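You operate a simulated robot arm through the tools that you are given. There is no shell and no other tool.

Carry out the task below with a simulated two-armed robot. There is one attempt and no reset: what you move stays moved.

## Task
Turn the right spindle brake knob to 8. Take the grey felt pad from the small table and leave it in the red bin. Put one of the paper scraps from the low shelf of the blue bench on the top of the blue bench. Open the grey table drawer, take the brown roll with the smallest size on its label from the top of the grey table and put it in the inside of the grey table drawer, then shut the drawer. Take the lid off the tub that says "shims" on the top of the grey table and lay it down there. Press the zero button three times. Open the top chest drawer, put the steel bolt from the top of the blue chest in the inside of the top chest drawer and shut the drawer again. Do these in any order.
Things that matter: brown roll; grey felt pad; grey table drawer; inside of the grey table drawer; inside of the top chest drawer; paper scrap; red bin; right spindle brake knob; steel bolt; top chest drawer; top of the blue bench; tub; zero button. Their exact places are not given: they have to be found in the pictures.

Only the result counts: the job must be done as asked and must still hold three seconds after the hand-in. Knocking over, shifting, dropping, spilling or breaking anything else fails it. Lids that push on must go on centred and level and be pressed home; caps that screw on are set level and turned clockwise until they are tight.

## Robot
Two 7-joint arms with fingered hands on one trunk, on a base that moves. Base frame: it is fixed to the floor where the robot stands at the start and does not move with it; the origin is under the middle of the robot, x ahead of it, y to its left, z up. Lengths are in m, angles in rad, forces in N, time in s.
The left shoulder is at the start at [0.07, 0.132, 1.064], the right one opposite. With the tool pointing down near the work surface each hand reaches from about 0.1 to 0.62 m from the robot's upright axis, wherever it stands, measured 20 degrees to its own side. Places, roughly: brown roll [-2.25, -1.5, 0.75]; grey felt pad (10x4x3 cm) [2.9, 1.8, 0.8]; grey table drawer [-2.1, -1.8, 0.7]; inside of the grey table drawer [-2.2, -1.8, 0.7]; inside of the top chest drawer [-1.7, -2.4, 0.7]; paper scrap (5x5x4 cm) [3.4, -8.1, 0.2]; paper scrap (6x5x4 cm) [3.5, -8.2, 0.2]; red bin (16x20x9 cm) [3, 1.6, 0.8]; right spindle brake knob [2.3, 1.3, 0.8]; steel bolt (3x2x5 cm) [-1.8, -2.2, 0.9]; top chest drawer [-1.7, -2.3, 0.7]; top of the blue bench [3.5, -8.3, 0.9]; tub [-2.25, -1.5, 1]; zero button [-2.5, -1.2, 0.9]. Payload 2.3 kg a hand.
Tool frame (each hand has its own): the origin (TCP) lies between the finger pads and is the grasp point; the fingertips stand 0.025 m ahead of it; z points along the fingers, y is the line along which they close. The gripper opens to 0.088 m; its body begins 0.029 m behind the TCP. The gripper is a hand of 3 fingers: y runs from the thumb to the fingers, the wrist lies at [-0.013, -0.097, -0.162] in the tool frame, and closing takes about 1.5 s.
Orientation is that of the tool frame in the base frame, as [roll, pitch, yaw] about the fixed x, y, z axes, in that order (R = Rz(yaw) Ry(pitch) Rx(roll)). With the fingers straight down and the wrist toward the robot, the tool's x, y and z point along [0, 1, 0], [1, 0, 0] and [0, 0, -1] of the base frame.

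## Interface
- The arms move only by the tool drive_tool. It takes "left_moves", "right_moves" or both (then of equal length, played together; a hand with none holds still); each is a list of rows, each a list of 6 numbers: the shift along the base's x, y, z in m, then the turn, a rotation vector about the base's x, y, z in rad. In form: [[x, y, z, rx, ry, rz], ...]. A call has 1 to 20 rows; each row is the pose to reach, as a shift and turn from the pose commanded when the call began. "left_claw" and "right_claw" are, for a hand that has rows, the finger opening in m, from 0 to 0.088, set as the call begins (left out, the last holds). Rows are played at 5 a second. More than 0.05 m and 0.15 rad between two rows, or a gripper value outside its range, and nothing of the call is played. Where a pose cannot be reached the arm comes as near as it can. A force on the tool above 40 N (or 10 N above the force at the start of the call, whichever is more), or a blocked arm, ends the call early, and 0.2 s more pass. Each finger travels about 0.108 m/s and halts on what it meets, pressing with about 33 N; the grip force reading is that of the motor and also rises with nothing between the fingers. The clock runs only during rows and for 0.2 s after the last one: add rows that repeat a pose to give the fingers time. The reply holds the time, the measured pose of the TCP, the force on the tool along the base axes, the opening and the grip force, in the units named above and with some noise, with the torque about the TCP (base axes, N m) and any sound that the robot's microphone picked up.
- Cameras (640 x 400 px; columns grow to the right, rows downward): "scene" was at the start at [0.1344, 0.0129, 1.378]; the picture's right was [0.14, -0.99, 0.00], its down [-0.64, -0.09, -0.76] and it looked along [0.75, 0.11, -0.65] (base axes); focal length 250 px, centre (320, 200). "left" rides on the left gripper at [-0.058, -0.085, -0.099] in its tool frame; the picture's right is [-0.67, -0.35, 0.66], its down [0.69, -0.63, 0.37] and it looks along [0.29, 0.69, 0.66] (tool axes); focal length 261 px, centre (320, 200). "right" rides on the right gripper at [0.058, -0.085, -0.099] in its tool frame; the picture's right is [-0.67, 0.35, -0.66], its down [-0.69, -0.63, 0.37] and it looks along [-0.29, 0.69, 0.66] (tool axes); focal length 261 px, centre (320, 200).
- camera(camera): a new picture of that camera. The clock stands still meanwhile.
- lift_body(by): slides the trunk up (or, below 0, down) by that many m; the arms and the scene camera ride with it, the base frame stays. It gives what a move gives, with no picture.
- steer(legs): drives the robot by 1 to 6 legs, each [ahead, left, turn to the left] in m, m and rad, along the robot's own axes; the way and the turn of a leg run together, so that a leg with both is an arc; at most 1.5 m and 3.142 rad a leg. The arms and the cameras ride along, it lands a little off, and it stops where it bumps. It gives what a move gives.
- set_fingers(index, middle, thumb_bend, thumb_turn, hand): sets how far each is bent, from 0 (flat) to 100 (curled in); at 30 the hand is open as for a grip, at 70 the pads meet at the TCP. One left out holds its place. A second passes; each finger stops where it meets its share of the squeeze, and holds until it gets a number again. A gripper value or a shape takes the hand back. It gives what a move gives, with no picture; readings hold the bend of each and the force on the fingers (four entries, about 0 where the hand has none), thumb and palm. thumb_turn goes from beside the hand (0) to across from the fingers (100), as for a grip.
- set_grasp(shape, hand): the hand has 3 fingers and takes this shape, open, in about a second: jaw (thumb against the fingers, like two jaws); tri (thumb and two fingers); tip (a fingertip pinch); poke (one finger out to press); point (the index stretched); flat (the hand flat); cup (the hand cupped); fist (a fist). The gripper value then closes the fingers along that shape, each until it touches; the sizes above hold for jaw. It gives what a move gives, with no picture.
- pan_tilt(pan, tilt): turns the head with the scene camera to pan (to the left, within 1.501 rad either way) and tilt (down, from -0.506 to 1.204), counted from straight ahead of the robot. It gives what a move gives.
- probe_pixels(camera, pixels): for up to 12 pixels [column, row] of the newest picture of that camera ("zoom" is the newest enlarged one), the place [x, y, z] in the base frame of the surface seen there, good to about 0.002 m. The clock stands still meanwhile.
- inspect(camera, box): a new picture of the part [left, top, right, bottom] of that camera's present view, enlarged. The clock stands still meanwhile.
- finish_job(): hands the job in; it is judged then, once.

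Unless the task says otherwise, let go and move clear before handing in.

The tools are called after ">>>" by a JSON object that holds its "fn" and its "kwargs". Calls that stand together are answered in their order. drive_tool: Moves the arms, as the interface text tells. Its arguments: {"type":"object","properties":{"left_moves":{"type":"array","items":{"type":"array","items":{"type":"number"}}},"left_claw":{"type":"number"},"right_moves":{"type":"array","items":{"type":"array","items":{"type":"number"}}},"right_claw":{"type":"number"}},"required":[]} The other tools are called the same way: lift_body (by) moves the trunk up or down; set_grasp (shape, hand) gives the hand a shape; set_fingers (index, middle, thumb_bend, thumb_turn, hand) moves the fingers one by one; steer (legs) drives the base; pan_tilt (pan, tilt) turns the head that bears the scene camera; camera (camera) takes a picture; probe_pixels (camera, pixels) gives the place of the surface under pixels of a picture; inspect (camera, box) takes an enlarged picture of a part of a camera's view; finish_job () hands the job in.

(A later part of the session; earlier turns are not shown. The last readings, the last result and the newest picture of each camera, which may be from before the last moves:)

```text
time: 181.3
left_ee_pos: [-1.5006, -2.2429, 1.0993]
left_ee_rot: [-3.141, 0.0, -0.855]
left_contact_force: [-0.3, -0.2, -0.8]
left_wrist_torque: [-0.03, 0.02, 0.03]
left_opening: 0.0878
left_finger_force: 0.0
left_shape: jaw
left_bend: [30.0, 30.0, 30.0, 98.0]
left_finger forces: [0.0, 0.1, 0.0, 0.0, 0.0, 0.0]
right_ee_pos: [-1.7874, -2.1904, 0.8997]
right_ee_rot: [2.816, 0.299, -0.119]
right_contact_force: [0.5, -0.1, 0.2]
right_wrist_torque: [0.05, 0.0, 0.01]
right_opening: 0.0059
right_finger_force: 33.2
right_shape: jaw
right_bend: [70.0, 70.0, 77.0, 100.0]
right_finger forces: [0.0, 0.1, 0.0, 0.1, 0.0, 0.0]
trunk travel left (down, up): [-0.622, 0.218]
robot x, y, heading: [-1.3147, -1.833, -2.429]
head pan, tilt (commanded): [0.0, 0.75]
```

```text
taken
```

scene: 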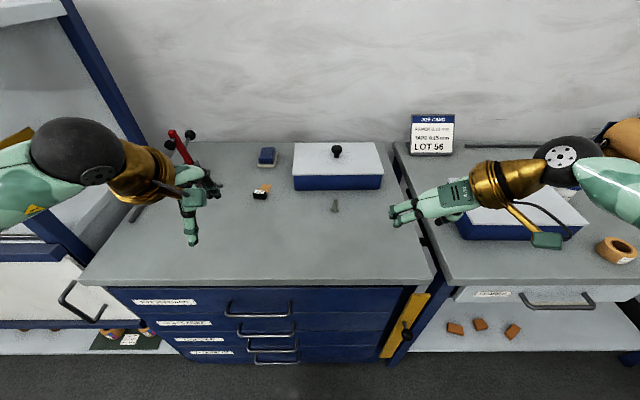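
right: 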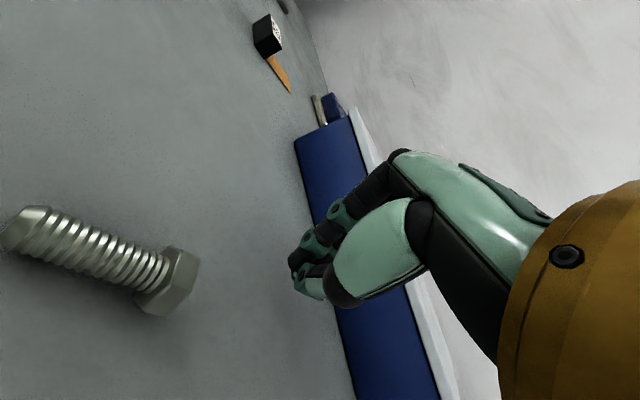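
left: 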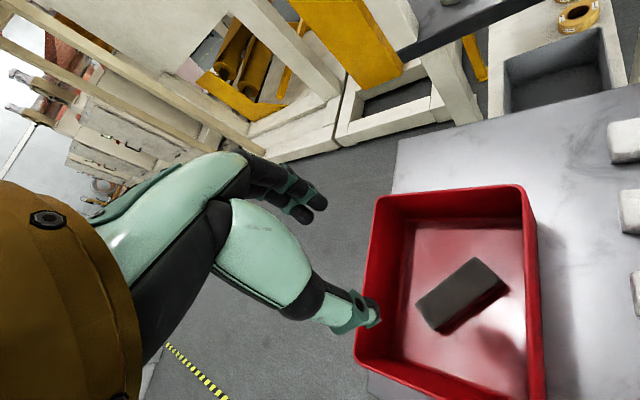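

The bolt slipped out and now lies on its side on the chest top (px 100,260), nearer the front. I'll open, lift the hand clear and look where it lies.

>>> {"fn": "drive_tool", "kwargs": {"right_moves": [[0, 0, 0.02, 0, 0, 0], [0, 0, 0.05, 0, 0, 0], [0, 0, 0.09, 0, 0, 0], [0, 0, 0.12, 0, 0, 0], [0, 0, 0.12, 0, 0, 0]]}}

>>> {"fn": "camera", "kwargs": {"camera": "scene"}}

>>> {"fn": "camera", "kwargs": {"camera": "right"}}

```text
time: 182.5
left_ee_pos: [-1.5011, -2.2422, 1.0996]
left_ee_rot: [-3.141, 0.0, -0.856]
left_contact_force: [0.1, 0.8, -0.1]
left_wrist_torque: [0.02, 0.0, 0.0]
left_opening: 0.0878
left_finger_force: 0.1
left_shape: jaw
left_bend: [30.0, 30.0, 30.0, 98.0]
left_finger forces: [0.1, 0.0, 0.0, 0.0, 0.0, 0.0]
right_ee_pos: [-1.7873, -2.1895, 1.0175]
right_ee_rot: [2.817, 0.297, -0.119]
right_contact_force: [0.1, -0.4, 0.0]
right_wrist_torque: [-0.03, 0.02, 0.02]
right_opening: 0.0063
right_finger_force: 32.8
right_shape: jaw
right_bend: [70.0, 70.0, 77.0, 100.0]
right_finger forces: [0.1, 0.0, 0.0, 0.0, 0.0, 0.1]
trunk travel left (down, up): [-0.622, 0.218]
robot x, y, heading: [-1.3146, -1.8388, -2.43]
head pan, tilt (commanded): [0.0, 0.75]
```

```text
taken
```

scene: 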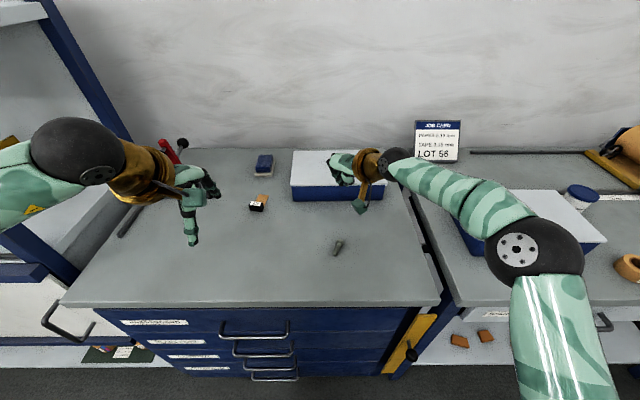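

```text
taken
```

right: 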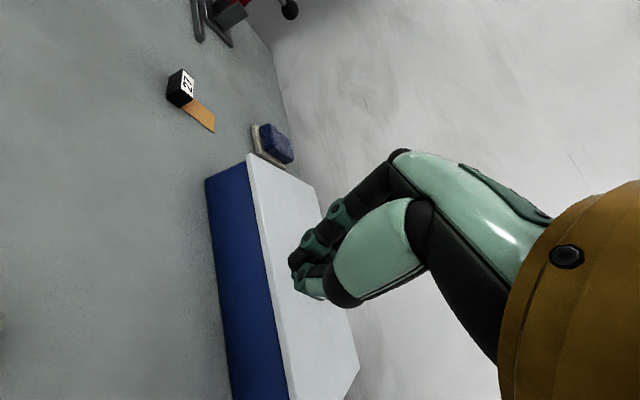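

The bolt now lies at scene px (337,247), closer to the front edge – easier to reach. I zoom and probe it.

>>> {"fn": "inspect", "kwargs": {"camera": "scene", "box": [305, 225, 369, 265]}}

>>> {"fn": "probe_pixels", "kwargs": {"camera": "zoom", "pixels": [[300, 270], [325, 215], [345, 180], [360, 160], [320, 240], [305, 240], [340, 240], [250, 200]]}}

```text
10.00 times, centred on (337, 245) of scene
```

zoom: 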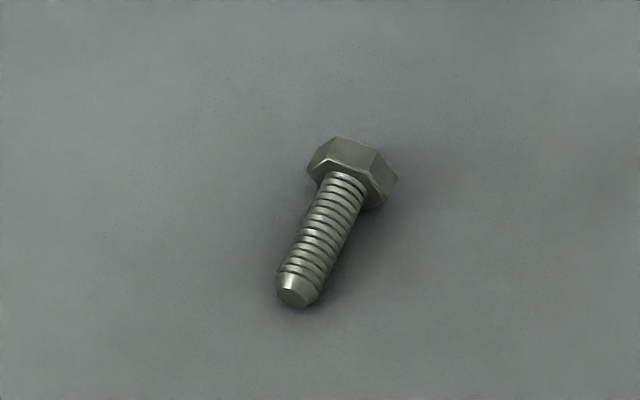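

```text
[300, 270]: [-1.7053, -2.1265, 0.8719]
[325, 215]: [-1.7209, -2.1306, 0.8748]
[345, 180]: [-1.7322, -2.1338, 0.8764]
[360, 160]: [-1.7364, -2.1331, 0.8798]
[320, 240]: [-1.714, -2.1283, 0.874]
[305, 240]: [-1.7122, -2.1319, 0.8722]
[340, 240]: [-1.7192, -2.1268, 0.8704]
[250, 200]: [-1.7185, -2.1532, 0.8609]
```

The bolt lies with its axis about 28° off my forward direction, shank centre at about [−1.717,−2.130], top z≈0.875. I'll reorient the right hand nearly vertical with its closing line square across the bolt and hover above it.

>>> {"fn": "drive_tool", "kwargs": {"right_moves": [[0.0173, 0.015, 0, 0.081, -0.0259, 0.0668], [0.0346, 0.03, 0, 0.162, -0.0517, 0.1335], [0.052, 0.045, 0, 0.2431, -0.0776, 0.2003], [0.0693, 0.0595, 0, 0.3241, -0.1034, 0.267], [0.0693, 0.0595, -0.03, 0.3241, -0.1034, 0.267], [0.0693, 0.0595, -0.06, 0.3241, -0.1034, 0.267], [0.0693, 0.0595, -0.07, 0.3241, -0.1034, 0.267], [0.0693, 0.0595, -0.07, 0.3241, -0.1034, 0.267]], "right_claw": 0.05}}

>>> {"fn": "camera", "kwargs": {"camera": "right"}}

>>> {"fn": "inspect", "kwargs": {"camera": "scene", "box": [270, 190, 398, 270]}}

```text
time: 184.3
left_ee_pos: [-1.5007, -2.2428, 1.0986]
left_ee_rot: [-3.141, 0.001, -0.857]
left_contact_force: [1.2, -0.5, 0.1]
left_wrist_torque: [0.02, 0.01, -0.03]
left_opening: 0.0875
left_finger_force: 0.1
left_shape: jaw
left_bend: [30.0, 30.0, 30.0, 98.0]
left_finger forces: [0.1, 0.0, 0.0, 0.1, 0.0, 0.0]
right_ee_pos: [-1.7168, -2.1303, 0.9478]
right_ee_rot: [-3.139, 0.176, 0.23]
right_contact_force: [-0.1, 0.2, 0.0]
right_wrist_torque: [-0.02, 0.06, 0.0]
right_opening: 0.0497
right_finger_force: 0.1
right_shape: jaw
right_bend: [74.0, 42.0, 66.0, 100.0]
right_finger forces: [0.0, 0.0, 0.0, 0.0, 0.0, 0.0]
trunk travel left (down, up): [-0.622, 0.218]
robot x, y, heading: [-1.3138, -1.8335, -2.431]
head pan, tilt (commanded): [0.0, 0.75]
```

```text
taken
```

right: 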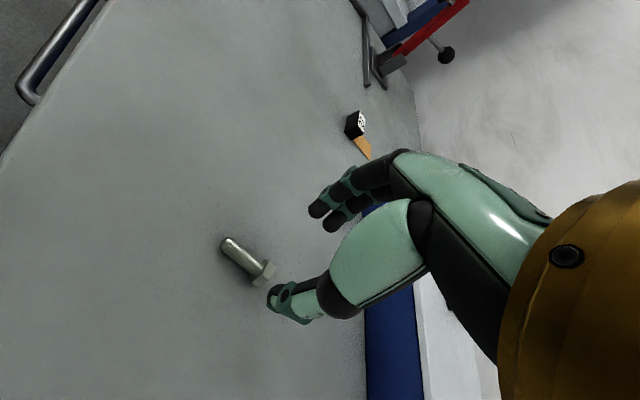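

```text
5.00 times, centred on (334, 230) of scene
```

zoom: 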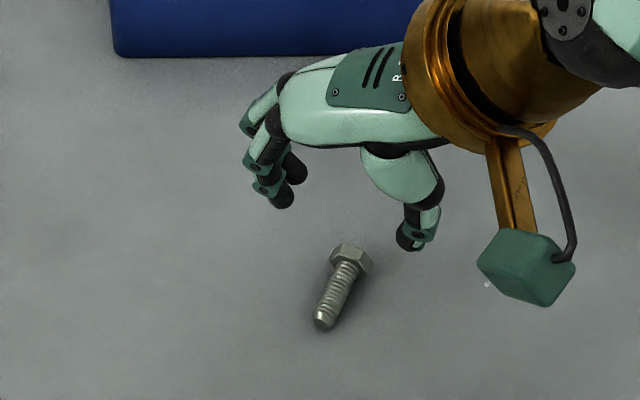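

The hand hovers exactly over the shank (predicted px 240,259; bolt centre ≈238,255). Descending to z≈0.889.

>>> {"fn": "drive_tool", "kwargs": {"right_moves": [[0, 0, -0.02, 0, 0, 0], [0, 0, -0.04, 0, 0, 0], [0, 0, -0.054, 0, 0, 0], [0, 0, -0.059, 0, 0, 0], [0, 0, -0.059, 0, 0, 0]]}}

>>> {"fn": "camera", "kwargs": {"camera": "right"}}

>>> {"fn": "inspect", "kwargs": {"camera": "scene", "box": [270, 190, 398, 270]}}

```text
time: 185.5
left_ee_pos: [-1.4999, -2.2418, 1.0991]
left_ee_rot: [3.141, 0.001, -0.856]
left_contact_force: [0.3, 1.0, -0.1]
left_wrist_torque: [0.01, 0.02, 0.01]
left_opening: 0.0877
left_finger_force: 0.0
left_shape: jaw
left_bend: [30.0, 30.0, 30.0, 98.0]
left_finger forces: [0.0, 0.1, 0.0, 0.0, 0.0, 0.1]
right_ee_pos: [-1.719, -2.1292, 0.8893]
right_ee_rot: [-3.14, 0.176, 0.229]
right_contact_force: [-0.1, -0.7, 0.0]
right_wrist_torque: [0.0, 0.0, 0.02]
right_opening: 0.0497
right_finger_force: 0.1
right_shape: jaw
right_bend: [74.0, 42.0, 66.0, 100.0]
right_finger forces: [0.1, 0.0, 0.0, 0.0, 0.0, 0.1]
trunk travel left (down, up): [-0.622, 0.218]
robot x, y, heading: [-1.311, -1.838, -2.429]
head pan, tilt (commanded): [0.0, 0.75]
```

```text
taken
```

right: 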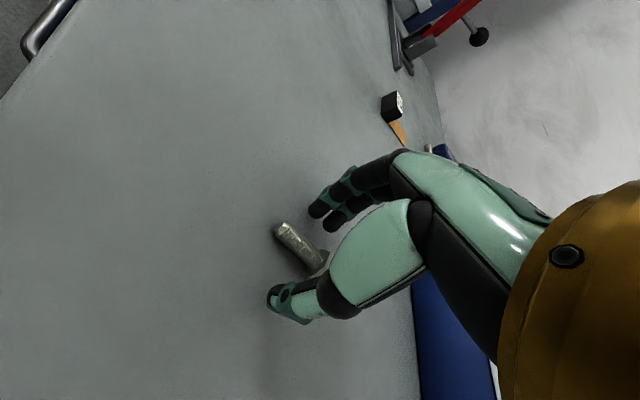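

```text
5.00 times, centred on (334, 230) of scene
```

zoom: 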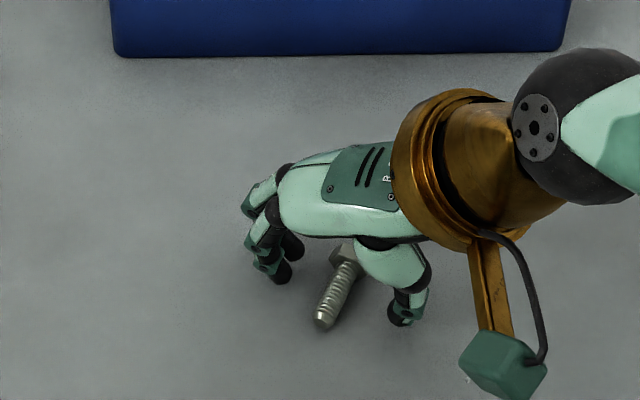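

Thumb and fingers straddle the shank. I'll lower 3 mm more and close.

>>> {"fn": "drive_tool", "kwargs": {"right_moves": [[0, 0, -0.003, 0, 0, 0], [0, 0, -0.003, 0, 0, 0]]}}

>>> {"fn": "drive_tool", "kwargs": {"right_moves": [[0, 0, 0, 0, 0, 0], [0, 0, 0, 0, 0, 0], [0, 0, 0, 0, 0, 0], [0, 0, 0, 0, 0, 0], [0, 0, 0, 0, 0, 0], [0, 0, 0, 0, 0, 0]], "right_claw": 0.0}}

>>> {"fn": "camera", "kwargs": {"camera": "right"}}

>>> {"fn": "inspect", "kwargs": {"camera": "scene", "box": [270, 190, 398, 270]}}

```text
time: 186.1
left_ee_pos: [-1.4999, -2.242, 1.1004]
left_ee_rot: [-3.141, -0.001, -0.855]
left_contact_force: [0.5, 1.1, 0.2]
left_wrist_torque: [0.01, -0.03, -0.02]
left_opening: 0.0875
left_finger_force: 0.1
left_shape: jaw
left_bend: [30.0, 30.0, 30.0, 98.0]
left_finger forces: [0.1, 0.1, 0.1, 0.1, 0.1, 0.0]
right_ee_pos: [-1.718, -2.1301, 0.8871]
right_ee_rot: [3.141, 0.177, 0.229]
right_contact_force: [0.2, -0.6, 1.2]
right_wrist_torque: [0.0, 0.0, -0.02]
right_opening: 0.0499
right_finger_force: 0.0
right_shape: jaw
right_bend: [74.0, 42.0, 66.0, 100.0]
right_finger forces: [0.2, 0.0, 0.0, 0.0, 0.0, 0.0]
trunk travel left (down, up): [-0.622, 0.218]
robot x, y, heading: [-1.3166, -1.8358, -2.431]
head pan, tilt (commanded): [0.0, 0.75]
```

```text
time: 187.5
left_ee_pos: [-1.502, -2.2432, 1.0994]
left_ee_rot: [-3.141, -0.001, -0.855]
left_contact_force: [0.1, -0.2, 0.2]
left_wrist_torque: [0.0, -0.01, -0.02]
left_opening: 0.0873
left_finger_force: 0.1
left_shape: jaw
left_bend: [30.0, 30.0, 30.0, 98.0]
left_finger forces: [0.1, 0.1, 0.0, 0.0, 0.0, 0.0]
right_ee_pos: [-1.719, -2.1299, 0.8869]
right_ee_rot: [3.141, 0.176, 0.228]
right_contact_force: [-0.7, -0.2, -0.4]
right_wrist_torque: [0.01, 0.01, 0.02]
right_opening: 0.0081
right_finger_force: 32.9
right_shape: jaw
right_bend: [75.0, 68.0, 73.0, 99.0]
right_finger forces: [17.0, 10.8, 0.0, 0.1, 27.7, 0.1]
trunk travel left (down, up): [-0.622, 0.218]
robot x, y, heading: [-1.3157, -1.836, -2.43]
head pan, tilt (commanded): [0.0, 0.75]
```

```text
taken
```

right: 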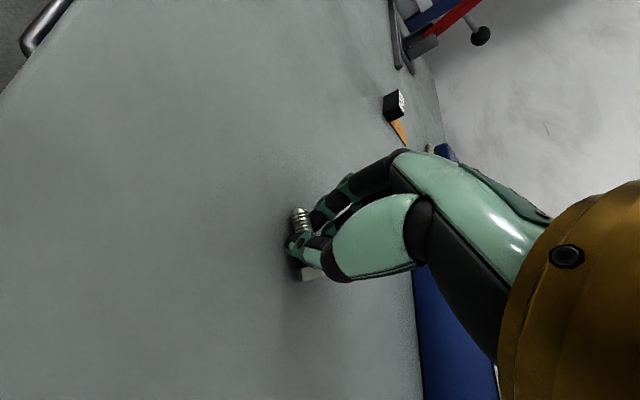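

```text
5.00 times, centred on (334, 230) of scene
```

zoom: 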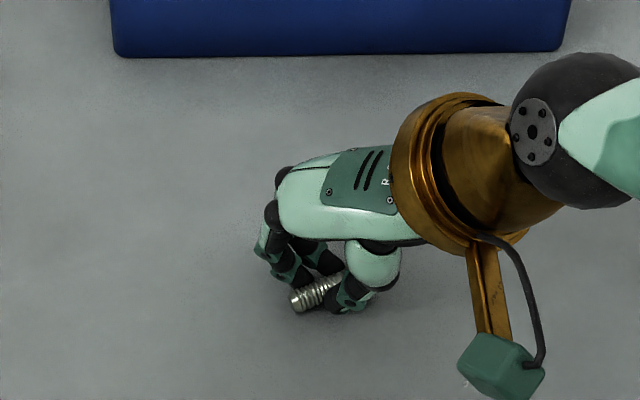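

The bolt is gripped (17/11/28 N). Lifting 12 cm to confirm.

>>> {"fn": "drive_tool", "kwargs": {"right_moves": [[0, 0, 0.02, 0, 0, 0], [0, 0, 0.05, 0, 0, 0], [0, 0, 0.09, 0, 0, 0], [0, 0, 0.13, 0, 0, 0], [0, 0, 0.16, 0, 0, 0], [0, 0, 0.16, 0, 0, 0]]}}

>>> {"fn": "camera", "kwargs": {"camera": "right"}}

>>> {"fn": "camera", "kwargs": {"camera": "scene"}}

```text
time: 188.9
left_ee_pos: [-1.5015, -2.2436, 1.1004]
left_ee_rot: [-3.141, 0.001, -0.857]
left_contact_force: [-0.2, 0.8, 0.7]
left_wrist_torque: [0.02, 0.01, 0.01]
left_opening: 0.0879
left_finger_force: 0.2
left_shape: jaw
left_bend: [30.0, 30.0, 30.0, 98.0]
left_finger forces: [0.0, 0.0, 0.0, 0.0, 0.0, 0.0]
right_ee_pos: [-1.7168, -2.1301, 1.0486]
right_ee_rot: [-3.14, 0.173, 0.227]
right_contact_force: [-0.1, 0.5, -1.7]
right_wrist_torque: [0.01, 0.02, 0.0]
right_opening: 0.0073
right_finger_force: 32.9
right_shape: jaw
right_bend: [75.0, 70.0, 74.0, 96.0]
right_finger forces: [21.4, 8.9, 0.1, 0.0, 26.3, 0.0]
trunk travel left (down, up): [-0.622, 0.218]
robot x, y, heading: [-1.315, -1.8322, -2.43]
head pan, tilt (commanded): [0.0, 0.75]
```

```text
taken
```

right: 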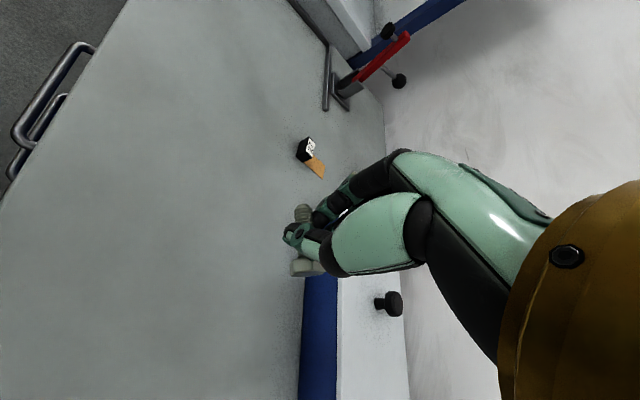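

```text
taken
```

scene: 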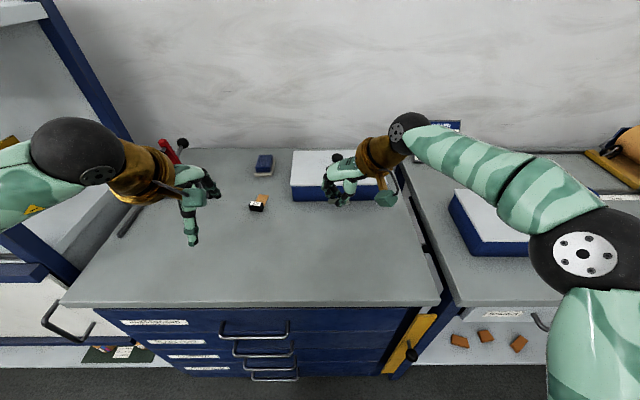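

The bolt is held securely at z≈1.05. Now I back away from the chest to get room for the left hand and turn it toward the drawer handle (fingers forward, y to the right first).

>>> {"fn": "steer", "kwargs": {"legs": [[-0.26, 0, 0.011]]}}

>>> {"fn": "camera", "kwargs": {"camera": "scene"}}

```text
time: 190.8
left_ee_pos: [-1.3009, -2.0723, 1.0976]
left_ee_rot: [3.141, 0.0, -0.847]
left_contact_force: [0.2, 1.3, 0.8]
left_wrist_torque: [-0.02, -0.01, 0.0]
left_opening: 0.0876
left_finger_force: 0.0
left_shape: jaw
left_bend: [30.0, 30.0, 30.0, 98.0]
left_finger forces: [0.1, 0.1, 0.0, 0.0, 0.0, 0.0]
right_ee_pos: [-1.5166, -1.9602, 1.0458]
right_ee_rot: [-3.141, 0.174, 0.238]
right_contact_force: [0.7, -0.4, -0.1]
right_wrist_torque: [-0.03, -0.01, 0.03]
right_opening: 0.0072
right_finger_force: 33.1
right_shape: jaw
right_bend: [75.0, 70.0, 74.0, 96.0]
right_finger forces: [21.4, 8.9, 0.0, 0.1, 26.3, 0.0]
trunk travel left (down, up): [-0.622, 0.218]
robot x, y, heading: [-1.1132, -1.6658, -2.415]
head pan, tilt (commanded): [0.0, 0.75]
```

```text
taken
```

scene: 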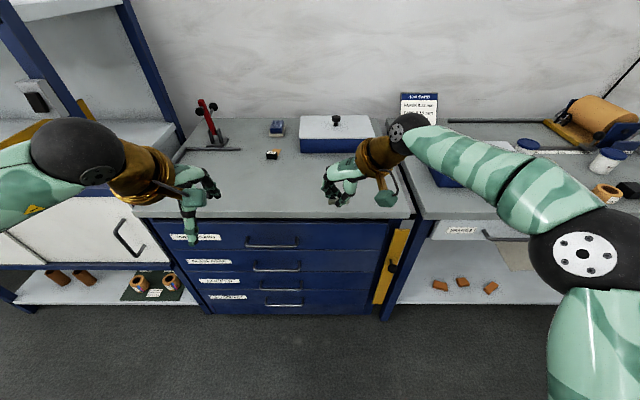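

I'm at g≈1.936, u≈−0.51, with the handle 14 cm to the left of centre. Step one: turn the left hand to point forward with y to the right.

>>> {"fn": "drive_tool", "kwargs": {"left_moves": [[0, 0, 0, -0.1138, 0.0067, -0.0806], [0, 0, 0, -0.2276, 0.0134, -0.1612], [0, 0, 0, -0.3414, 0.0201, -0.2418], [0, 0, 0, -0.4551, 0.0268, -0.3224], [0, 0, 0, -0.5689, 0.0335, -0.403], [0, 0, 0, -0.6827, 0.0402, -0.4836], [0, 0, 0, -0.7965, 0.0469, -0.5642], [0, 0, 0, -0.9103, 0.0537, -0.6448], [0, 0, 0, -1.0241, 0.0604, -0.7254], [0, 0, 0, -1.1379, 0.0671, -0.806], [0, 0, 0, -1.2517, 0.0738, -0.8866], [0, 0, 0, -1.3654, 0.0805, -0.9672], [0, 0, 0, -1.4792, 0.0872, -1.0478], [0, 0, 0, -1.593, 0.0939, -1.1284], [0, 0, 0, -1.7068, 0.1006, -1.209], [0, 0, 0, -1.7068, 0.1006, -1.209]]}}

>>> {"fn": "camera", "kwargs": {"camera": "scene"}}

```text
time: 194.2
left_ee_pos: [-1.3168, -2.0708, 1.0955]
left_ee_rot: [-2.04, -1.569, 2.765]
left_contact_force: [-0.1, -0.1, 0.1]
left_wrist_torque: [-0.05, -0.03, 0.01]
left_opening: 0.0877
left_finger_force: 0.2
left_shape: jaw
left_bend: [30.0, 30.0, 30.0, 98.0]
left_finger forces: [0.1, 0.0, 0.1, 0.1, 0.1, 0.1]
left hand out of reach, approached as far as the arm can: row 13, 14, 15, 16
right_ee_pos: [-1.5163, -1.9606, 1.0473]
right_ee_rot: [-3.141, 0.177, 0.238]
right_contact_force: [-0.4, 0.8, -1.5]
right_wrist_torque: [-0.01, 0.0, -0.03]
right_opening: 0.0068
right_finger_force: 32.9
right_shape: jaw
right_bend: [75.0, 70.0, 74.0, 96.0]
right_finger forces: [21.5, 8.8, 0.0, 0.0, 26.4, 0.0]
trunk travel left (down, up): [-0.622, 0.218]
robot x, y, heading: [-1.115, -1.6613, -2.413]
head pan, tilt (commanded): [0.0, 0.75]
```

```text
taken
```

scene: 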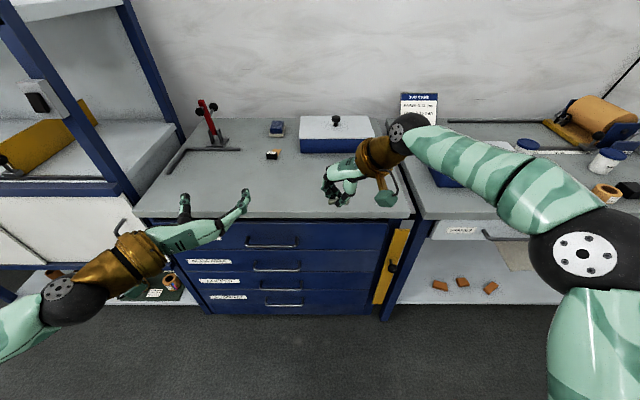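

Reached. Now lowering the left hand to about z=0.80 and rolling it 90° so the thumb is on top and fingers below.

>>> {"fn": "drive_tool", "kwargs": {"left_moves": [[0, 0, -0.045, 0, 0, 0], [0, 0, -0.09, 0, 0, 0], [0, 0, -0.135, 0, 0, 0], [0, 0, -0.18, 0, 0, 0], [0, 0, -0.225, 0, 0, 0], [0, 0, -0.27, 0, 0, 0], [0, 0, -0.3, 0, 0, 0], [0, 0, -0.3, -0.1046, -0.093, 0], [0, 0, -0.3, -0.2092, -0.186, 0], [0, 0, -0.3, -0.314, -0.279, 0], [0, 0, -0.3, -0.4185, -0.372, 0], [0, 0, -0.3, -0.523, -0.465, 0], [0, 0, -0.3, -0.628, -0.558, 0], [0, 0, -0.3, -0.7325, -0.651, 0], [0, 0, -0.3, -0.837, -0.744, 0], [0, 0, -0.3, -0.9415, -0.837, 0], [0, 0, -0.3, -1.046, -0.93, 0], [0, 0, -0.3, -1.1505, -1.0225, 0], [0, 0, -0.3, -1.1505, -1.0225, 0]], "left_claw": 0.07}}

>>> {"fn": "camera", "kwargs": {"camera": "scene"}}

>>> {"fn": "camera", "kwargs": {"camera": "left"}}

```text
time: 198.2
left_ee_pos: [-1.3187, -2.0725, 0.7962]
left_ee_rot: [-1.572, -0.026, 2.3]
left_contact_force: [-0.5, -0.3, 0.3]
left_wrist_torque: [-0.01, 0.0, 0.01]
left_opening: 0.0701
left_finger_force: 0.1
left_shape: jaw
left_bend: [27.0, 34.0, 49.0, 99.0]
left_finger forces: [0.1, 0.0, 0.0, 0.0, 0.1, 0.0]
right_ee_pos: [-1.5175, -1.9615, 1.0465]
right_ee_rot: [-3.141, 0.173, 0.238]
right_contact_force: [0.7, 0.3, -0.3]
right_wrist_torque: [0.02, 0.01, 0.03]
right_opening: 0.007
right_finger_force: 32.7
right_shape: jaw
right_bend: [75.0, 70.0, 74.0, 96.0]
right_finger forces: [22.2, 9.2, 0.0, 0.0, 26.2, 0.0]
trunk travel left (down, up): [-0.622, 0.218]
robot x, y, heading: [-1.1113, -1.6613, -2.419]
head pan, tilt (commanded): [0.0, 0.75]
```

```text
taken
```

scene: 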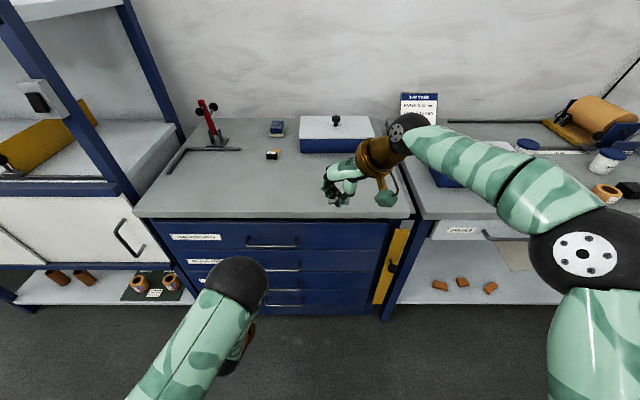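

```text
taken
```

left: 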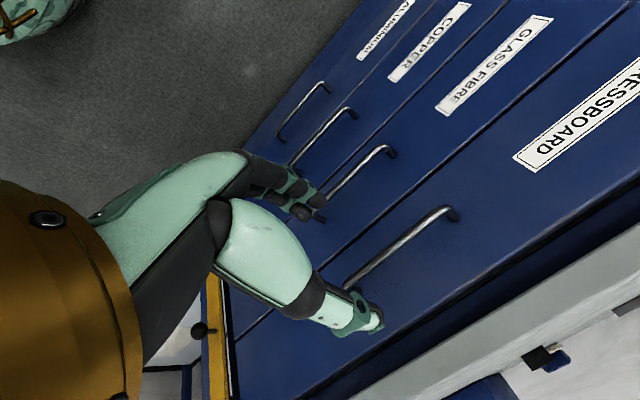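

The left hand now points at the drawers with thumb up; the top handle is clear at px (345,290)–(455,212). I probe the bar.

>>> {"fn": "inspect", "kwargs": {"camera": "left", "box": [320, 180, 480, 280]}}

>>> {"fn": "probe_pixels", "kwargs": {"camera": "zoom", "pixels": [[250, 310], [320, 255], [400, 195], [480, 135], [180, 365], [330, 248], [560, 155], [400, 260], [330, 150]]}}

```text
4.00 times, centred on (400, 230) of left
```

zoom: 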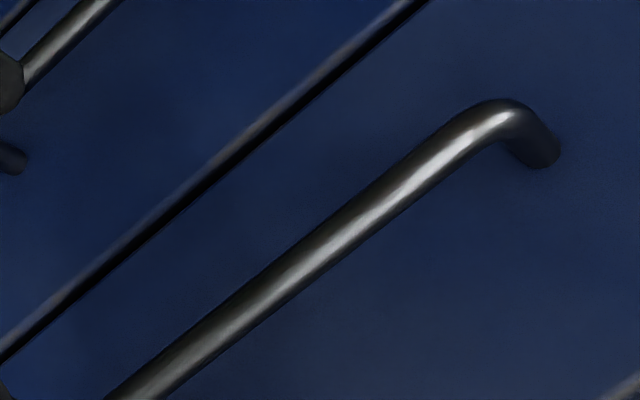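

```text
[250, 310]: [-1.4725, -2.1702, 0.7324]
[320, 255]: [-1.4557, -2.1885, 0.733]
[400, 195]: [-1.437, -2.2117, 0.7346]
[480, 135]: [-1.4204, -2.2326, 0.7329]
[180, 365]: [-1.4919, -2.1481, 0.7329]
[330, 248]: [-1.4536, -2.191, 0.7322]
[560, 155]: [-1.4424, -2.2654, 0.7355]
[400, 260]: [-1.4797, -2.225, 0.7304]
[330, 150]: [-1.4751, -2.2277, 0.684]
```

The bar's centre is at z≈0.733, g≈2.543. I'll bring the hand to 10 cm in front, level with the bar, then move in.

>>> {"fn": "drive_tool", "kwargs": {"left_moves": [[-0.019, -0.009, -0.016, 0, 0, 0], [-0.0375, -0.0177, -0.032, 0, 0, 0], [-0.056, -0.0265, -0.048, 0, 0, 0], [-0.075, -0.0353, -0.0632, 0, 0, 0], [-0.095, -0.053, -0.0632, 0, 0, 0], [-0.115, -0.07, -0.0632, 0, 0, 0], [-0.115, -0.07, -0.0632, 0, 0, 0]]}}

>>> {"fn": "camera", "kwargs": {"camera": "left"}}

>>> {"fn": "camera", "kwargs": {"camera": "scene"}}

```text
time: 199.8
left_ee_pos: [-1.4327, -2.1406, 0.7341]
left_ee_rot: [-1.572, -0.03, 2.299]
left_contact_force: [-0.1, -0.9, -0.4]
left_wrist_torque: [0.0, 0.0, 0.02]
left_opening: 0.0701
left_finger_force: 0.0
left_shape: jaw
left_bend: [27.0, 34.0, 49.0, 99.0]
left_finger forces: [0.0, 0.1, 0.0, 0.0, 0.0, 0.0]
right_ee_pos: [-1.5163, -1.9604, 1.0462]
right_ee_rot: [-3.139, 0.177, 0.237]
right_contact_force: [0.6, -0.5, -0.6]
right_wrist_torque: [-0.02, -0.02, 0.0]
right_opening: 0.0071
right_finger_force: 32.7
right_shape: jaw
right_bend: [75.0, 70.0, 74.0, 96.0]
right_finger forces: [22.4, 9.3, 0.0, 0.1, 26.2, 0.0]
trunk travel left (down, up): [-0.622, 0.218]
robot x, y, heading: [-1.1157, -1.6578, -2.415]
head pan, tilt (commanded): [0.0, 0.75]
```

```text
taken
```

left: 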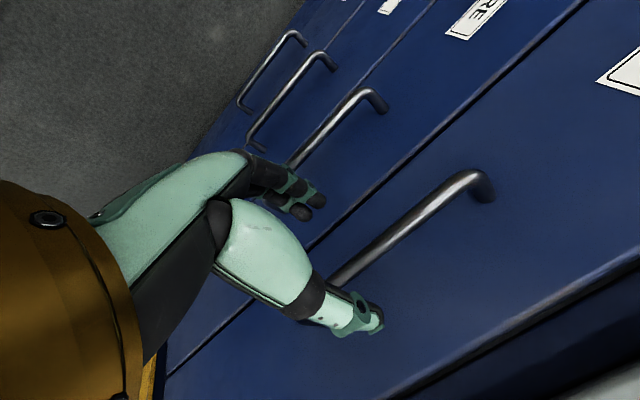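

```text
taken
```

scene: 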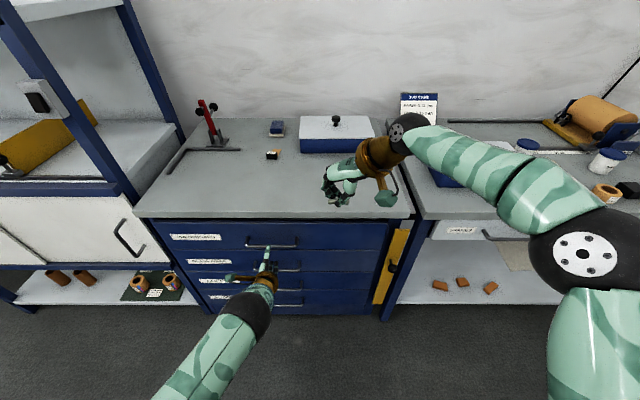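

Aligned with the bar. Moving in the last 4.6 cm and closing.

>>> {"fn": "drive_tool", "kwargs": {"left_moves": [[-0.012, -0.011, 0, 0, 0, 0], [-0.024, -0.022, 0, 0, 0, 0], [-0.034, -0.031, 0, 0, 0, 0], [-0.034, -0.031, 0, 0, 0, 0]]}}

>>> {"fn": "camera", "kwargs": {"camera": "left"}}

```text
time: 200.8
left_ee_pos: [-1.4673, -2.1734, 0.732]
left_ee_rot: [-1.573, -0.029, 2.3]
left_contact_force: [0.1, -0.1, -0.7]
left_wrist_torque: [0.02, 0.05, 0.0]
left_opening: 0.0705
left_finger_force: 0.0
left_shape: jaw
left_bend: [27.0, 34.0, 49.0, 99.0]
left_finger forces: [0.0, 0.0, 0.1, 0.0, 0.1, 0.0]
right_ee_pos: [-1.5165, -1.9618, 1.0475]
right_ee_rot: [3.141, 0.174, 0.237]
right_contact_force: [0.1, -0.9, -0.5]
right_wrist_torque: [0.0, 0.01, 0.0]
right_opening: 0.0069
right_finger_force: 33.2
right_shape: jaw
right_bend: [75.0, 70.0, 74.0, 96.0]
right_finger forces: [22.5, 9.4, 0.0, 0.1, 26.1, 0.0]
trunk travel left (down, up): [-0.622, 0.218]
robot x, y, heading: [-1.1165, -1.6649, -2.421]
head pan, tilt (commanded): [0.0, 0.75]
```

```text
taken
```

left: 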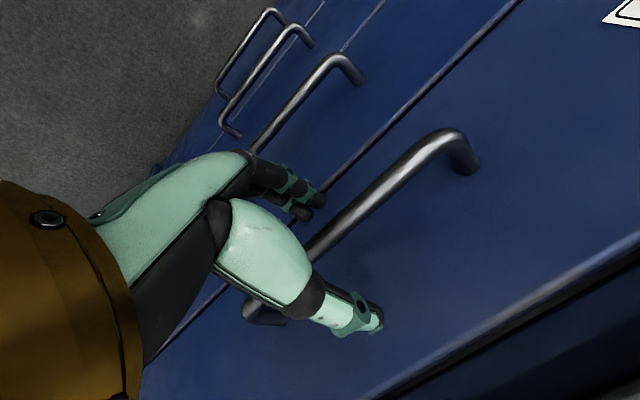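

>>> {"fn": "drive_tool", "kwargs": {"left_moves": [[0, 0, 0, 0, 0, 0], [0, 0, 0, 0, 0, 0], [0, 0, 0, 0, 0, 0], [0, 0, 0, 0, 0, 0], [0, 0, 0, 0, 0, 0], [0, 0, 0, 0, 0, 0]], "left_claw": 0.0}}

>>> {"fn": "camera", "kwargs": {"camera": "left"}}

```text
time: 202.2
left_ee_pos: [-1.4668, -2.173, 0.7324]
left_ee_rot: [-1.571, -0.031, 2.297]
left_contact_force: [-1.9, -3.0, 6.2]
left_wrist_torque: [-0.01, 0.04, 0.05]
left_opening: 0.0015
left_finger_force: 33.0
left_shape: jaw
left_bend: [72.0, 71.0, 74.0, 100.0]
left_finger forces: [3.4, 6.1, 0.0, 0.1, 31.2, 0.0]
right_ee_pos: [-1.5167, -1.9603, 1.0477]
right_ee_rot: [3.141, 0.177, 0.236]
right_contact_force: [-0.4, 0.4, 0.3]
right_wrist_torque: [0.02, -0.02, -0.01]
right_opening: 0.0069
right_finger_force: 33.5
right_shape: jaw
right_bend: [75.0, 70.0, 74.0, 96.0]
right_finger forces: [22.5, 9.3, 0.0, 0.0, 26.2, 0.1]
trunk travel left (down, up): [-0.622, 0.218]
robot x, y, heading: [-1.1155, -1.659, -2.414]
head pan, tilt (commanded): [0.0, 0.75]
```

```text
taken
```

left: 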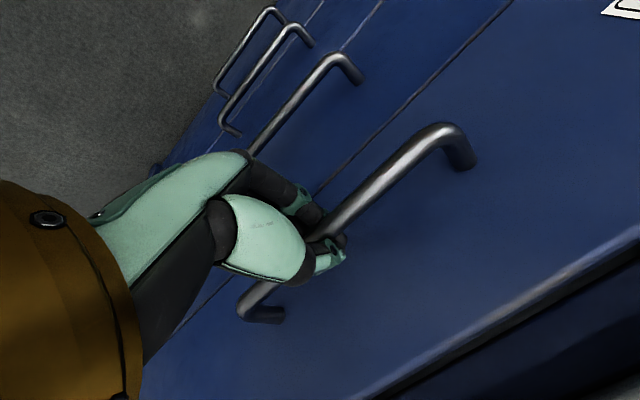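

The bar is gripped (thumb 31 N). I'll pull by driving the base back 0.24 m.

>>> {"fn": "steer", "kwargs": {"legs": [[-0.24, 0, 0]]}}

>>> {"fn": "camera", "kwargs": {"camera": "left"}}

>>> {"fn": "camera", "kwargs": {"camera": "scene"}}

```text
time: 204.0
left_ee_pos: [-1.2847, -2.0125, 0.7329]
left_ee_rot: [-1.57, -0.029, 2.297]
left_contact_force: [-0.4, -2.5, 3.1]
left_wrist_torque: [0.01, 0.03, 0.01]
left_opening: 0.0015
left_finger_force: 33.5
left_shape: jaw
left_bend: [72.0, 71.0, 75.0, 100.0]
left_finger forces: [4.5, 0.0, 0.0, 0.1, 3.5, 0.0]
right_ee_pos: [-1.3336, -1.7996, 1.0477]
right_ee_rot: [-3.141, 0.177, 0.239]
right_contact_force: [1.1, 0.1, -0.3]
right_wrist_torque: [-0.02, -0.01, -0.03]
right_opening: 0.0074
right_finger_force: 32.9
right_shape: jaw
right_bend: [75.0, 70.0, 74.0, 96.0]
right_finger forces: [22.5, 9.3, 0.1, 0.1, 26.1, 0.0]
trunk travel left (down, up): [-0.622, 0.218]
robot x, y, heading: [-0.933, -1.5009, -2.418]
head pan, tilt (commanded): [0.0, 0.75]
```

```text
taken
```

left: 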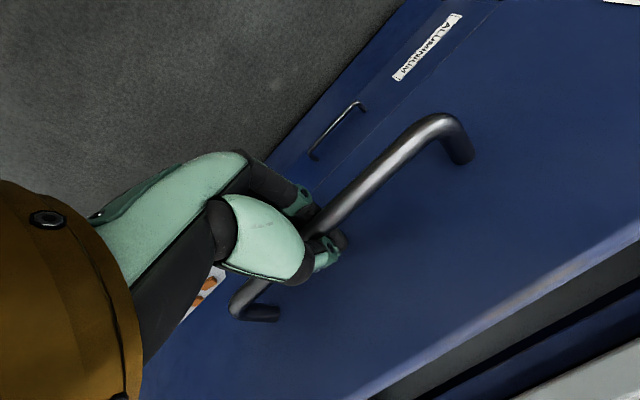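

```text
taken
```

scene: 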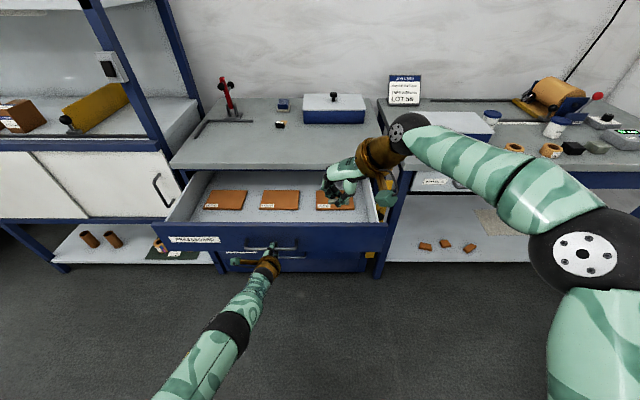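

The drawer is open 0.24 m and shows three brown boards inside with free space at its front. I'll release the handle, back the left hand off and raise it out of the way.

>>> {"fn": "drive_tool", "kwargs": {"left_moves": [[0, 0, 0, 0, 0, 0], [0, 0, 0, 0, 0, 0], [0, 0, 0, 0, 0, 0], [0, 0, 0, 0, 0, 0], [0.015, 0.013, 0, 0, 0, 0], [0.035, 0.031, 0, 0, 0, 0], [0.06, 0.053, 0, 0, 0, 0]], "left_claw": 0.07}}

>>> {"fn": "drive_tool", "kwargs": {"left_moves": [[0.01, 0.009, 0, 0.1, 0.088, 0], [0.02, 0.018, 0.01, 0.2, 0.176, 0], [0.02, 0.018, 0.04, 0.3, 0.265, 0], [0.02, 0.018, 0.07, 0.4, 0.353, 0], [0.02, 0.018, 0.11, 0.5, 0.441, 0], [0.02, 0.018, 0.15, 0.6, 0.53, 0], [0.02, 0.018, 0.19, 0.7, 0.618, 0], [0.02, 0.018, 0.23, 0.8, 0.706, 0], [0.02, 0.018, 0.27, 0.9, 0.794, 0], [0.02, 0.018, 0.31, 1.0, 0.883, 0], [0.02, 0.018, 0.34, 1.1, 0.971, 0], [0.02, 0.018, 0.36, 1.1545, 1.019, 0], [0.02, 0.018, 0.36, 1.1545, 1.019, 0]]}}

>>> {"fn": "camera", "kwargs": {"camera": "scene"}}

```text
time: 205.6
left_ee_pos: [-1.2273, -1.9588, 0.7326]
left_ee_rot: [-1.569, -0.03, 2.296]
left_contact_force: [0.5, 1.3, 0.8]
left_wrist_torque: [0.0, -0.02, 0.02]
left_opening: 0.07
left_finger_force: 0.0
left_shape: jaw
left_bend: [27.0, 34.0, 50.0, 99.0]
left_finger forces: [0.1, 0.1, 0.0, 0.0, 0.1, 0.1]
right_ee_pos: [-1.334, -1.7992, 1.0475]
right_ee_rot: [-3.142, 0.176, 0.238]
right_contact_force: [0.5, -0.7, 0.0]
right_wrist_torque: [-0.01, 0.03, 0.01]
right_opening: 0.0071
right_finger_force: 33.0
right_shape: jaw
right_bend: [75.0, 70.0, 74.0, 96.0]
right_finger forces: [22.8, 9.4, 0.0, 0.0, 26.2, 0.0]
trunk travel left (down, up): [-0.622, 0.218]
robot x, y, heading: [-0.9354, -1.5058, -2.416]
head pan, tilt (commanded): [0.0, 0.75]
```

```text
time: 208.4
left_ee_pos: [-1.2063, -1.9403, 1.0934]
left_ee_rot: [-2.605, -1.568, -2.957]
left_contact_force: [0.3, 0.1, 0.0]
left_wrist_torque: [-0.01, 0.02, -0.02]
left_opening: 0.0698
left_finger_force: 0.0
left_shape: jaw
left_bend: [27.0, 34.0, 50.0, 99.0]
left_finger forces: [0.0, 0.0, 0.0, 0.0, 0.0, 0.0]
right_ee_pos: [-1.3357, -1.7999, 1.0477]
right_ee_rot: [-3.139, 0.174, 0.24]
right_contact_force: [-0.4, 0.3, 0.4]
right_wrist_torque: [-0.03, -0.01, 0.0]
right_opening: 0.007
right_finger_force: 33.1
right_shape: jaw
right_bend: [75.0, 70.0, 75.0, 96.0]
right_finger forces: [24.2, 11.7, 0.0, 0.1, 25.9, 0.0]
trunk travel left (down, up): [-0.622, 0.218]
robot x, y, heading: [-0.9347, -1.5011, -2.417]
head pan, tilt (commanded): [0.0, 0.75]
```

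```text
taken
```

scene: 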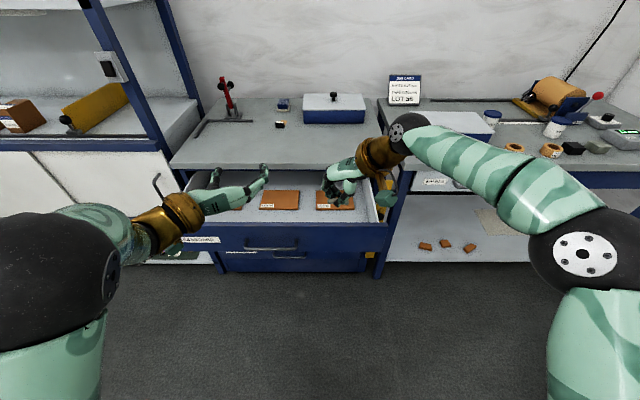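

Left hand is clear. I probe the drawer's bottom, boards and front panel to choose a drop spot.

>>> {"fn": "inspect", "kwargs": {"camera": "scene", "box": [150, 160, 406, 270]}}

>>> {"fn": "probe_pixels", "kwargs": {"camera": "scene", "pixels": [[250, 213], [310, 200], [280, 200], [300, 222], [270, 222], [355, 222], [290, 209], [265, 209], [320, 210], [250, 226], [310, 180], [380, 230]]}}

```text
2.50 times, centred on (278, 215) of scene
```

zoom: 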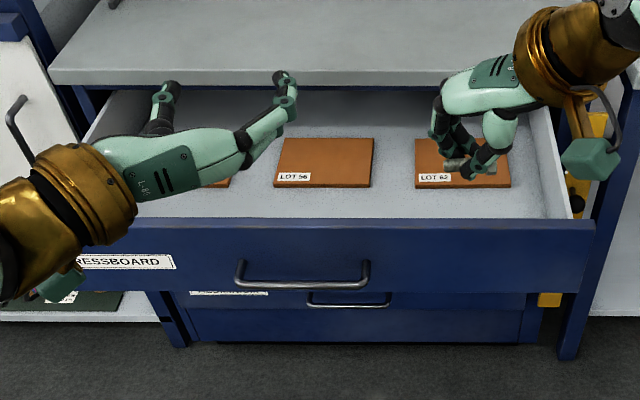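

```text
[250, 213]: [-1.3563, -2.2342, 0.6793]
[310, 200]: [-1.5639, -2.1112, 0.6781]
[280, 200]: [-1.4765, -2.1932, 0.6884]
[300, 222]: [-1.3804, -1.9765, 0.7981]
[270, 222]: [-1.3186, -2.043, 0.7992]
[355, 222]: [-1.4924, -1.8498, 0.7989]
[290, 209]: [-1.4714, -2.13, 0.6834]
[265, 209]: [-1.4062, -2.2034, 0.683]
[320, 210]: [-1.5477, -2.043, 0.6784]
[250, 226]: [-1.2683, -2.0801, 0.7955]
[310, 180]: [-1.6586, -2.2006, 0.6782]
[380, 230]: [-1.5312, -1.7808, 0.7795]
```

The front strip between panel (g≈2.36) and boards (g≈2.51) is free; drawer bottom z=0.678, panel top z=0.80. I'll drive forward 0.23 m and bring the bolt over that strip.

>>> {"fn": "steer", "kwargs": {"legs": [[0.23, 0, 0]]}}

>>> {"fn": "camera", "kwargs": {"camera": "scene"}}

>>> {"fn": "camera", "kwargs": {"camera": "right"}}

```text
time: 210.2
left_ee_pos: [-1.379, -2.0934, 1.0949]
left_ee_rot: [3.105, -1.567, -2.382]
left_contact_force: [-1.0, 0.3, -0.5]
left_wrist_torque: [0.02, -0.04, 0.0]
left_opening: 0.0699
left_finger_force: 0.1
left_shape: jaw
left_bend: [27.0, 34.0, 50.0, 99.0]
left_finger forces: [0.0, 0.0, 0.0, 0.0, 0.0, 0.0]
right_ee_pos: [-1.5085, -1.9532, 1.047]
right_ee_rot: [3.141, 0.177, 0.239]
right_contact_force: [-0.6, 0.1, 0.5]
right_wrist_torque: [-0.01, -0.01, 0.0]
right_opening: 0.0069
right_finger_force: 32.9
right_shape: jaw
right_bend: [75.0, 70.0, 75.0, 96.0]
right_finger forces: [24.2, 11.8, 0.0, 0.1, 25.8, 0.1]
trunk travel left (down, up): [-0.622, 0.218]
robot x, y, heading: [-1.107, -1.6577, -2.416]
head pan, tilt (commanded): [0.0, 0.75]
```

```text
taken
```

scene: 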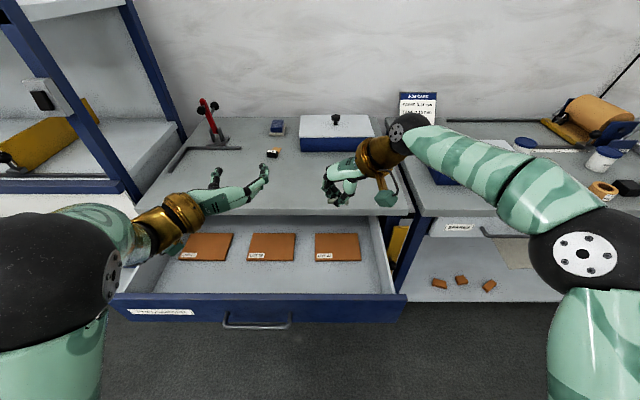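

```text
taken
```

right: 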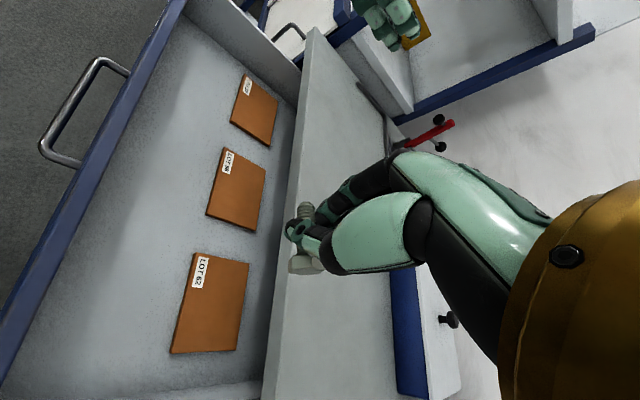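

The TCP is over the drawer's front strip (g≈2.42). I'll shift 7 cm left to open space and lower in steps.

>>> {"fn": "drive_tool", "kwargs": {"right_moves": [[0.012, -0.022, -0.02, 0, 0, 0], [0.024, -0.044, -0.04, 0, 0, 0], [0.0354, -0.0646, -0.07, 0, 0, 0], [0.0354, -0.0646, -0.11, 0, 0, 0], [0.0354, -0.0646, -0.15, 0, 0, 0], [0.0354, -0.0646, -0.19, 0, 0, 0], [0.0354, -0.0646, -0.22, 0, 0, 0], [0.0354, -0.0646, -0.22, 0, 0, 0]]}}

>>> {"fn": "camera", "kwargs": {"camera": "right"}}

>>> {"fn": "camera", "kwargs": {"camera": "scene"}}

```text
time: 211.9
left_ee_pos: [-1.3802, -2.0932, 1.0937]
left_ee_rot: [3.055, -1.567, -2.333]
left_contact_force: [0.3, -0.1, 0.5]
left_wrist_torque: [0.0, 0.0, -0.01]
left_opening: 0.0699
left_finger_force: 0.0
left_shape: jaw
left_bend: [27.0, 34.0, 50.0, 99.0]
left_finger forces: [0.0, 0.0, 0.0, 0.0, 0.0, 0.0]
right_ee_pos: [-1.4711, -2.0188, 0.8257]
right_ee_rot: [-3.14, 0.175, 0.237]
right_contact_force: [0.8, 0.6, 0.3]
right_wrist_torque: [0.04, 0.0, 0.01]
right_opening: 0.0069
right_finger_force: 33.0
right_shape: jaw
right_bend: [75.0, 70.0, 76.0, 95.0]
right_finger forces: [27.0, 11.8, 0.1, 0.0, 25.7, 0.1]
trunk travel left (down, up): [-0.622, 0.218]
robot x, y, heading: [-1.1059, -1.6519, -2.416]
head pan, tilt (commanded): [0.0, 0.75]
```

```text
taken
```

right: 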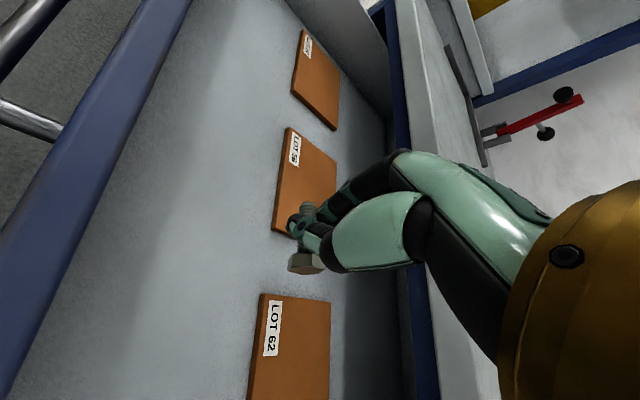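

```text
taken
```

scene: 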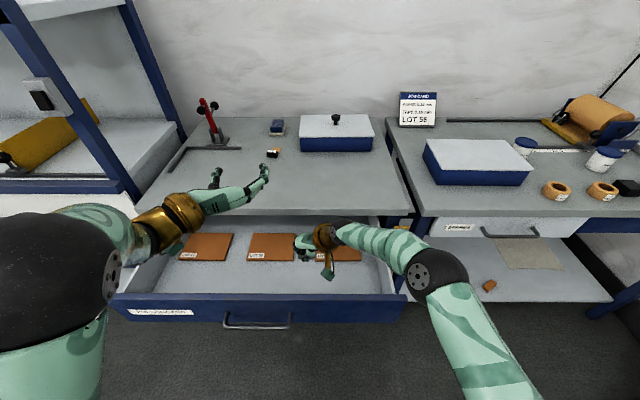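

The landing spot projects to px (199,266), on the free drawer floor. Lowering another 7 cm.

>>> {"fn": "drive_tool", "kwargs": {"right_moves": [[0, 0, -0.025, 0, 0, 0], [0, 0, -0.05, 0, 0, 0], [0, 0, -0.075, 0, 0, 0], [0, 0, -0.075, 0, 0, 0]]}}

>>> {"fn": "camera", "kwargs": {"camera": "right"}}

>>> {"fn": "inspect", "kwargs": {"camera": "scene", "box": [230, 210, 390, 310]}}

```text
time: 212.9
left_ee_pos: [-1.3796, -2.0934, 1.0949]
left_ee_rot: [2.952, -1.567, -2.231]
left_contact_force: [-0.5, -0.2, 0.2]
left_wrist_torque: [0.03, -0.01, -0.03]
left_opening: 0.07
left_finger_force: 0.2
left_shape: jaw
left_bend: [27.0, 34.0, 50.0, 99.0]
left_finger forces: [0.1, 0.0, 0.0, 0.0, 0.1, 0.0]
right_ee_pos: [-1.4705, -2.018, 0.7514]
right_ee_rot: [-3.141, 0.176, 0.24]
right_contact_force: [-0.3, -0.3, -1.3]
right_wrist_torque: [0.0, -0.01, -0.02]
right_opening: 0.0069
right_finger_force: 32.5
right_shape: jaw
right_bend: [75.0, 71.0, 77.0, 95.0]
right_finger forces: [27.8, 11.8, 0.0, 0.0, 25.9, 0.1]
trunk travel left (down, up): [-0.622, 0.218]
robot x, y, heading: [-1.1102, -1.6511, -2.417]
head pan, tilt (commanded): [0.0, 0.75]
```

```text
taken
```

right: 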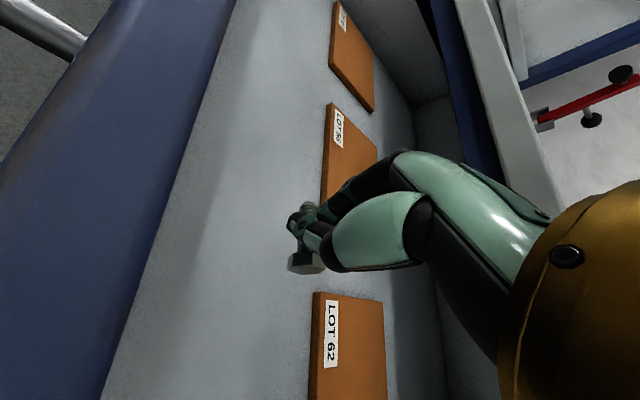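

```text
4.00 times, centred on (310, 260) of scene
```

zoom: 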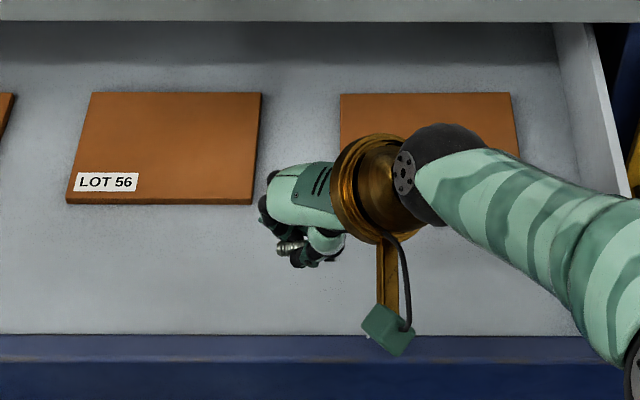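

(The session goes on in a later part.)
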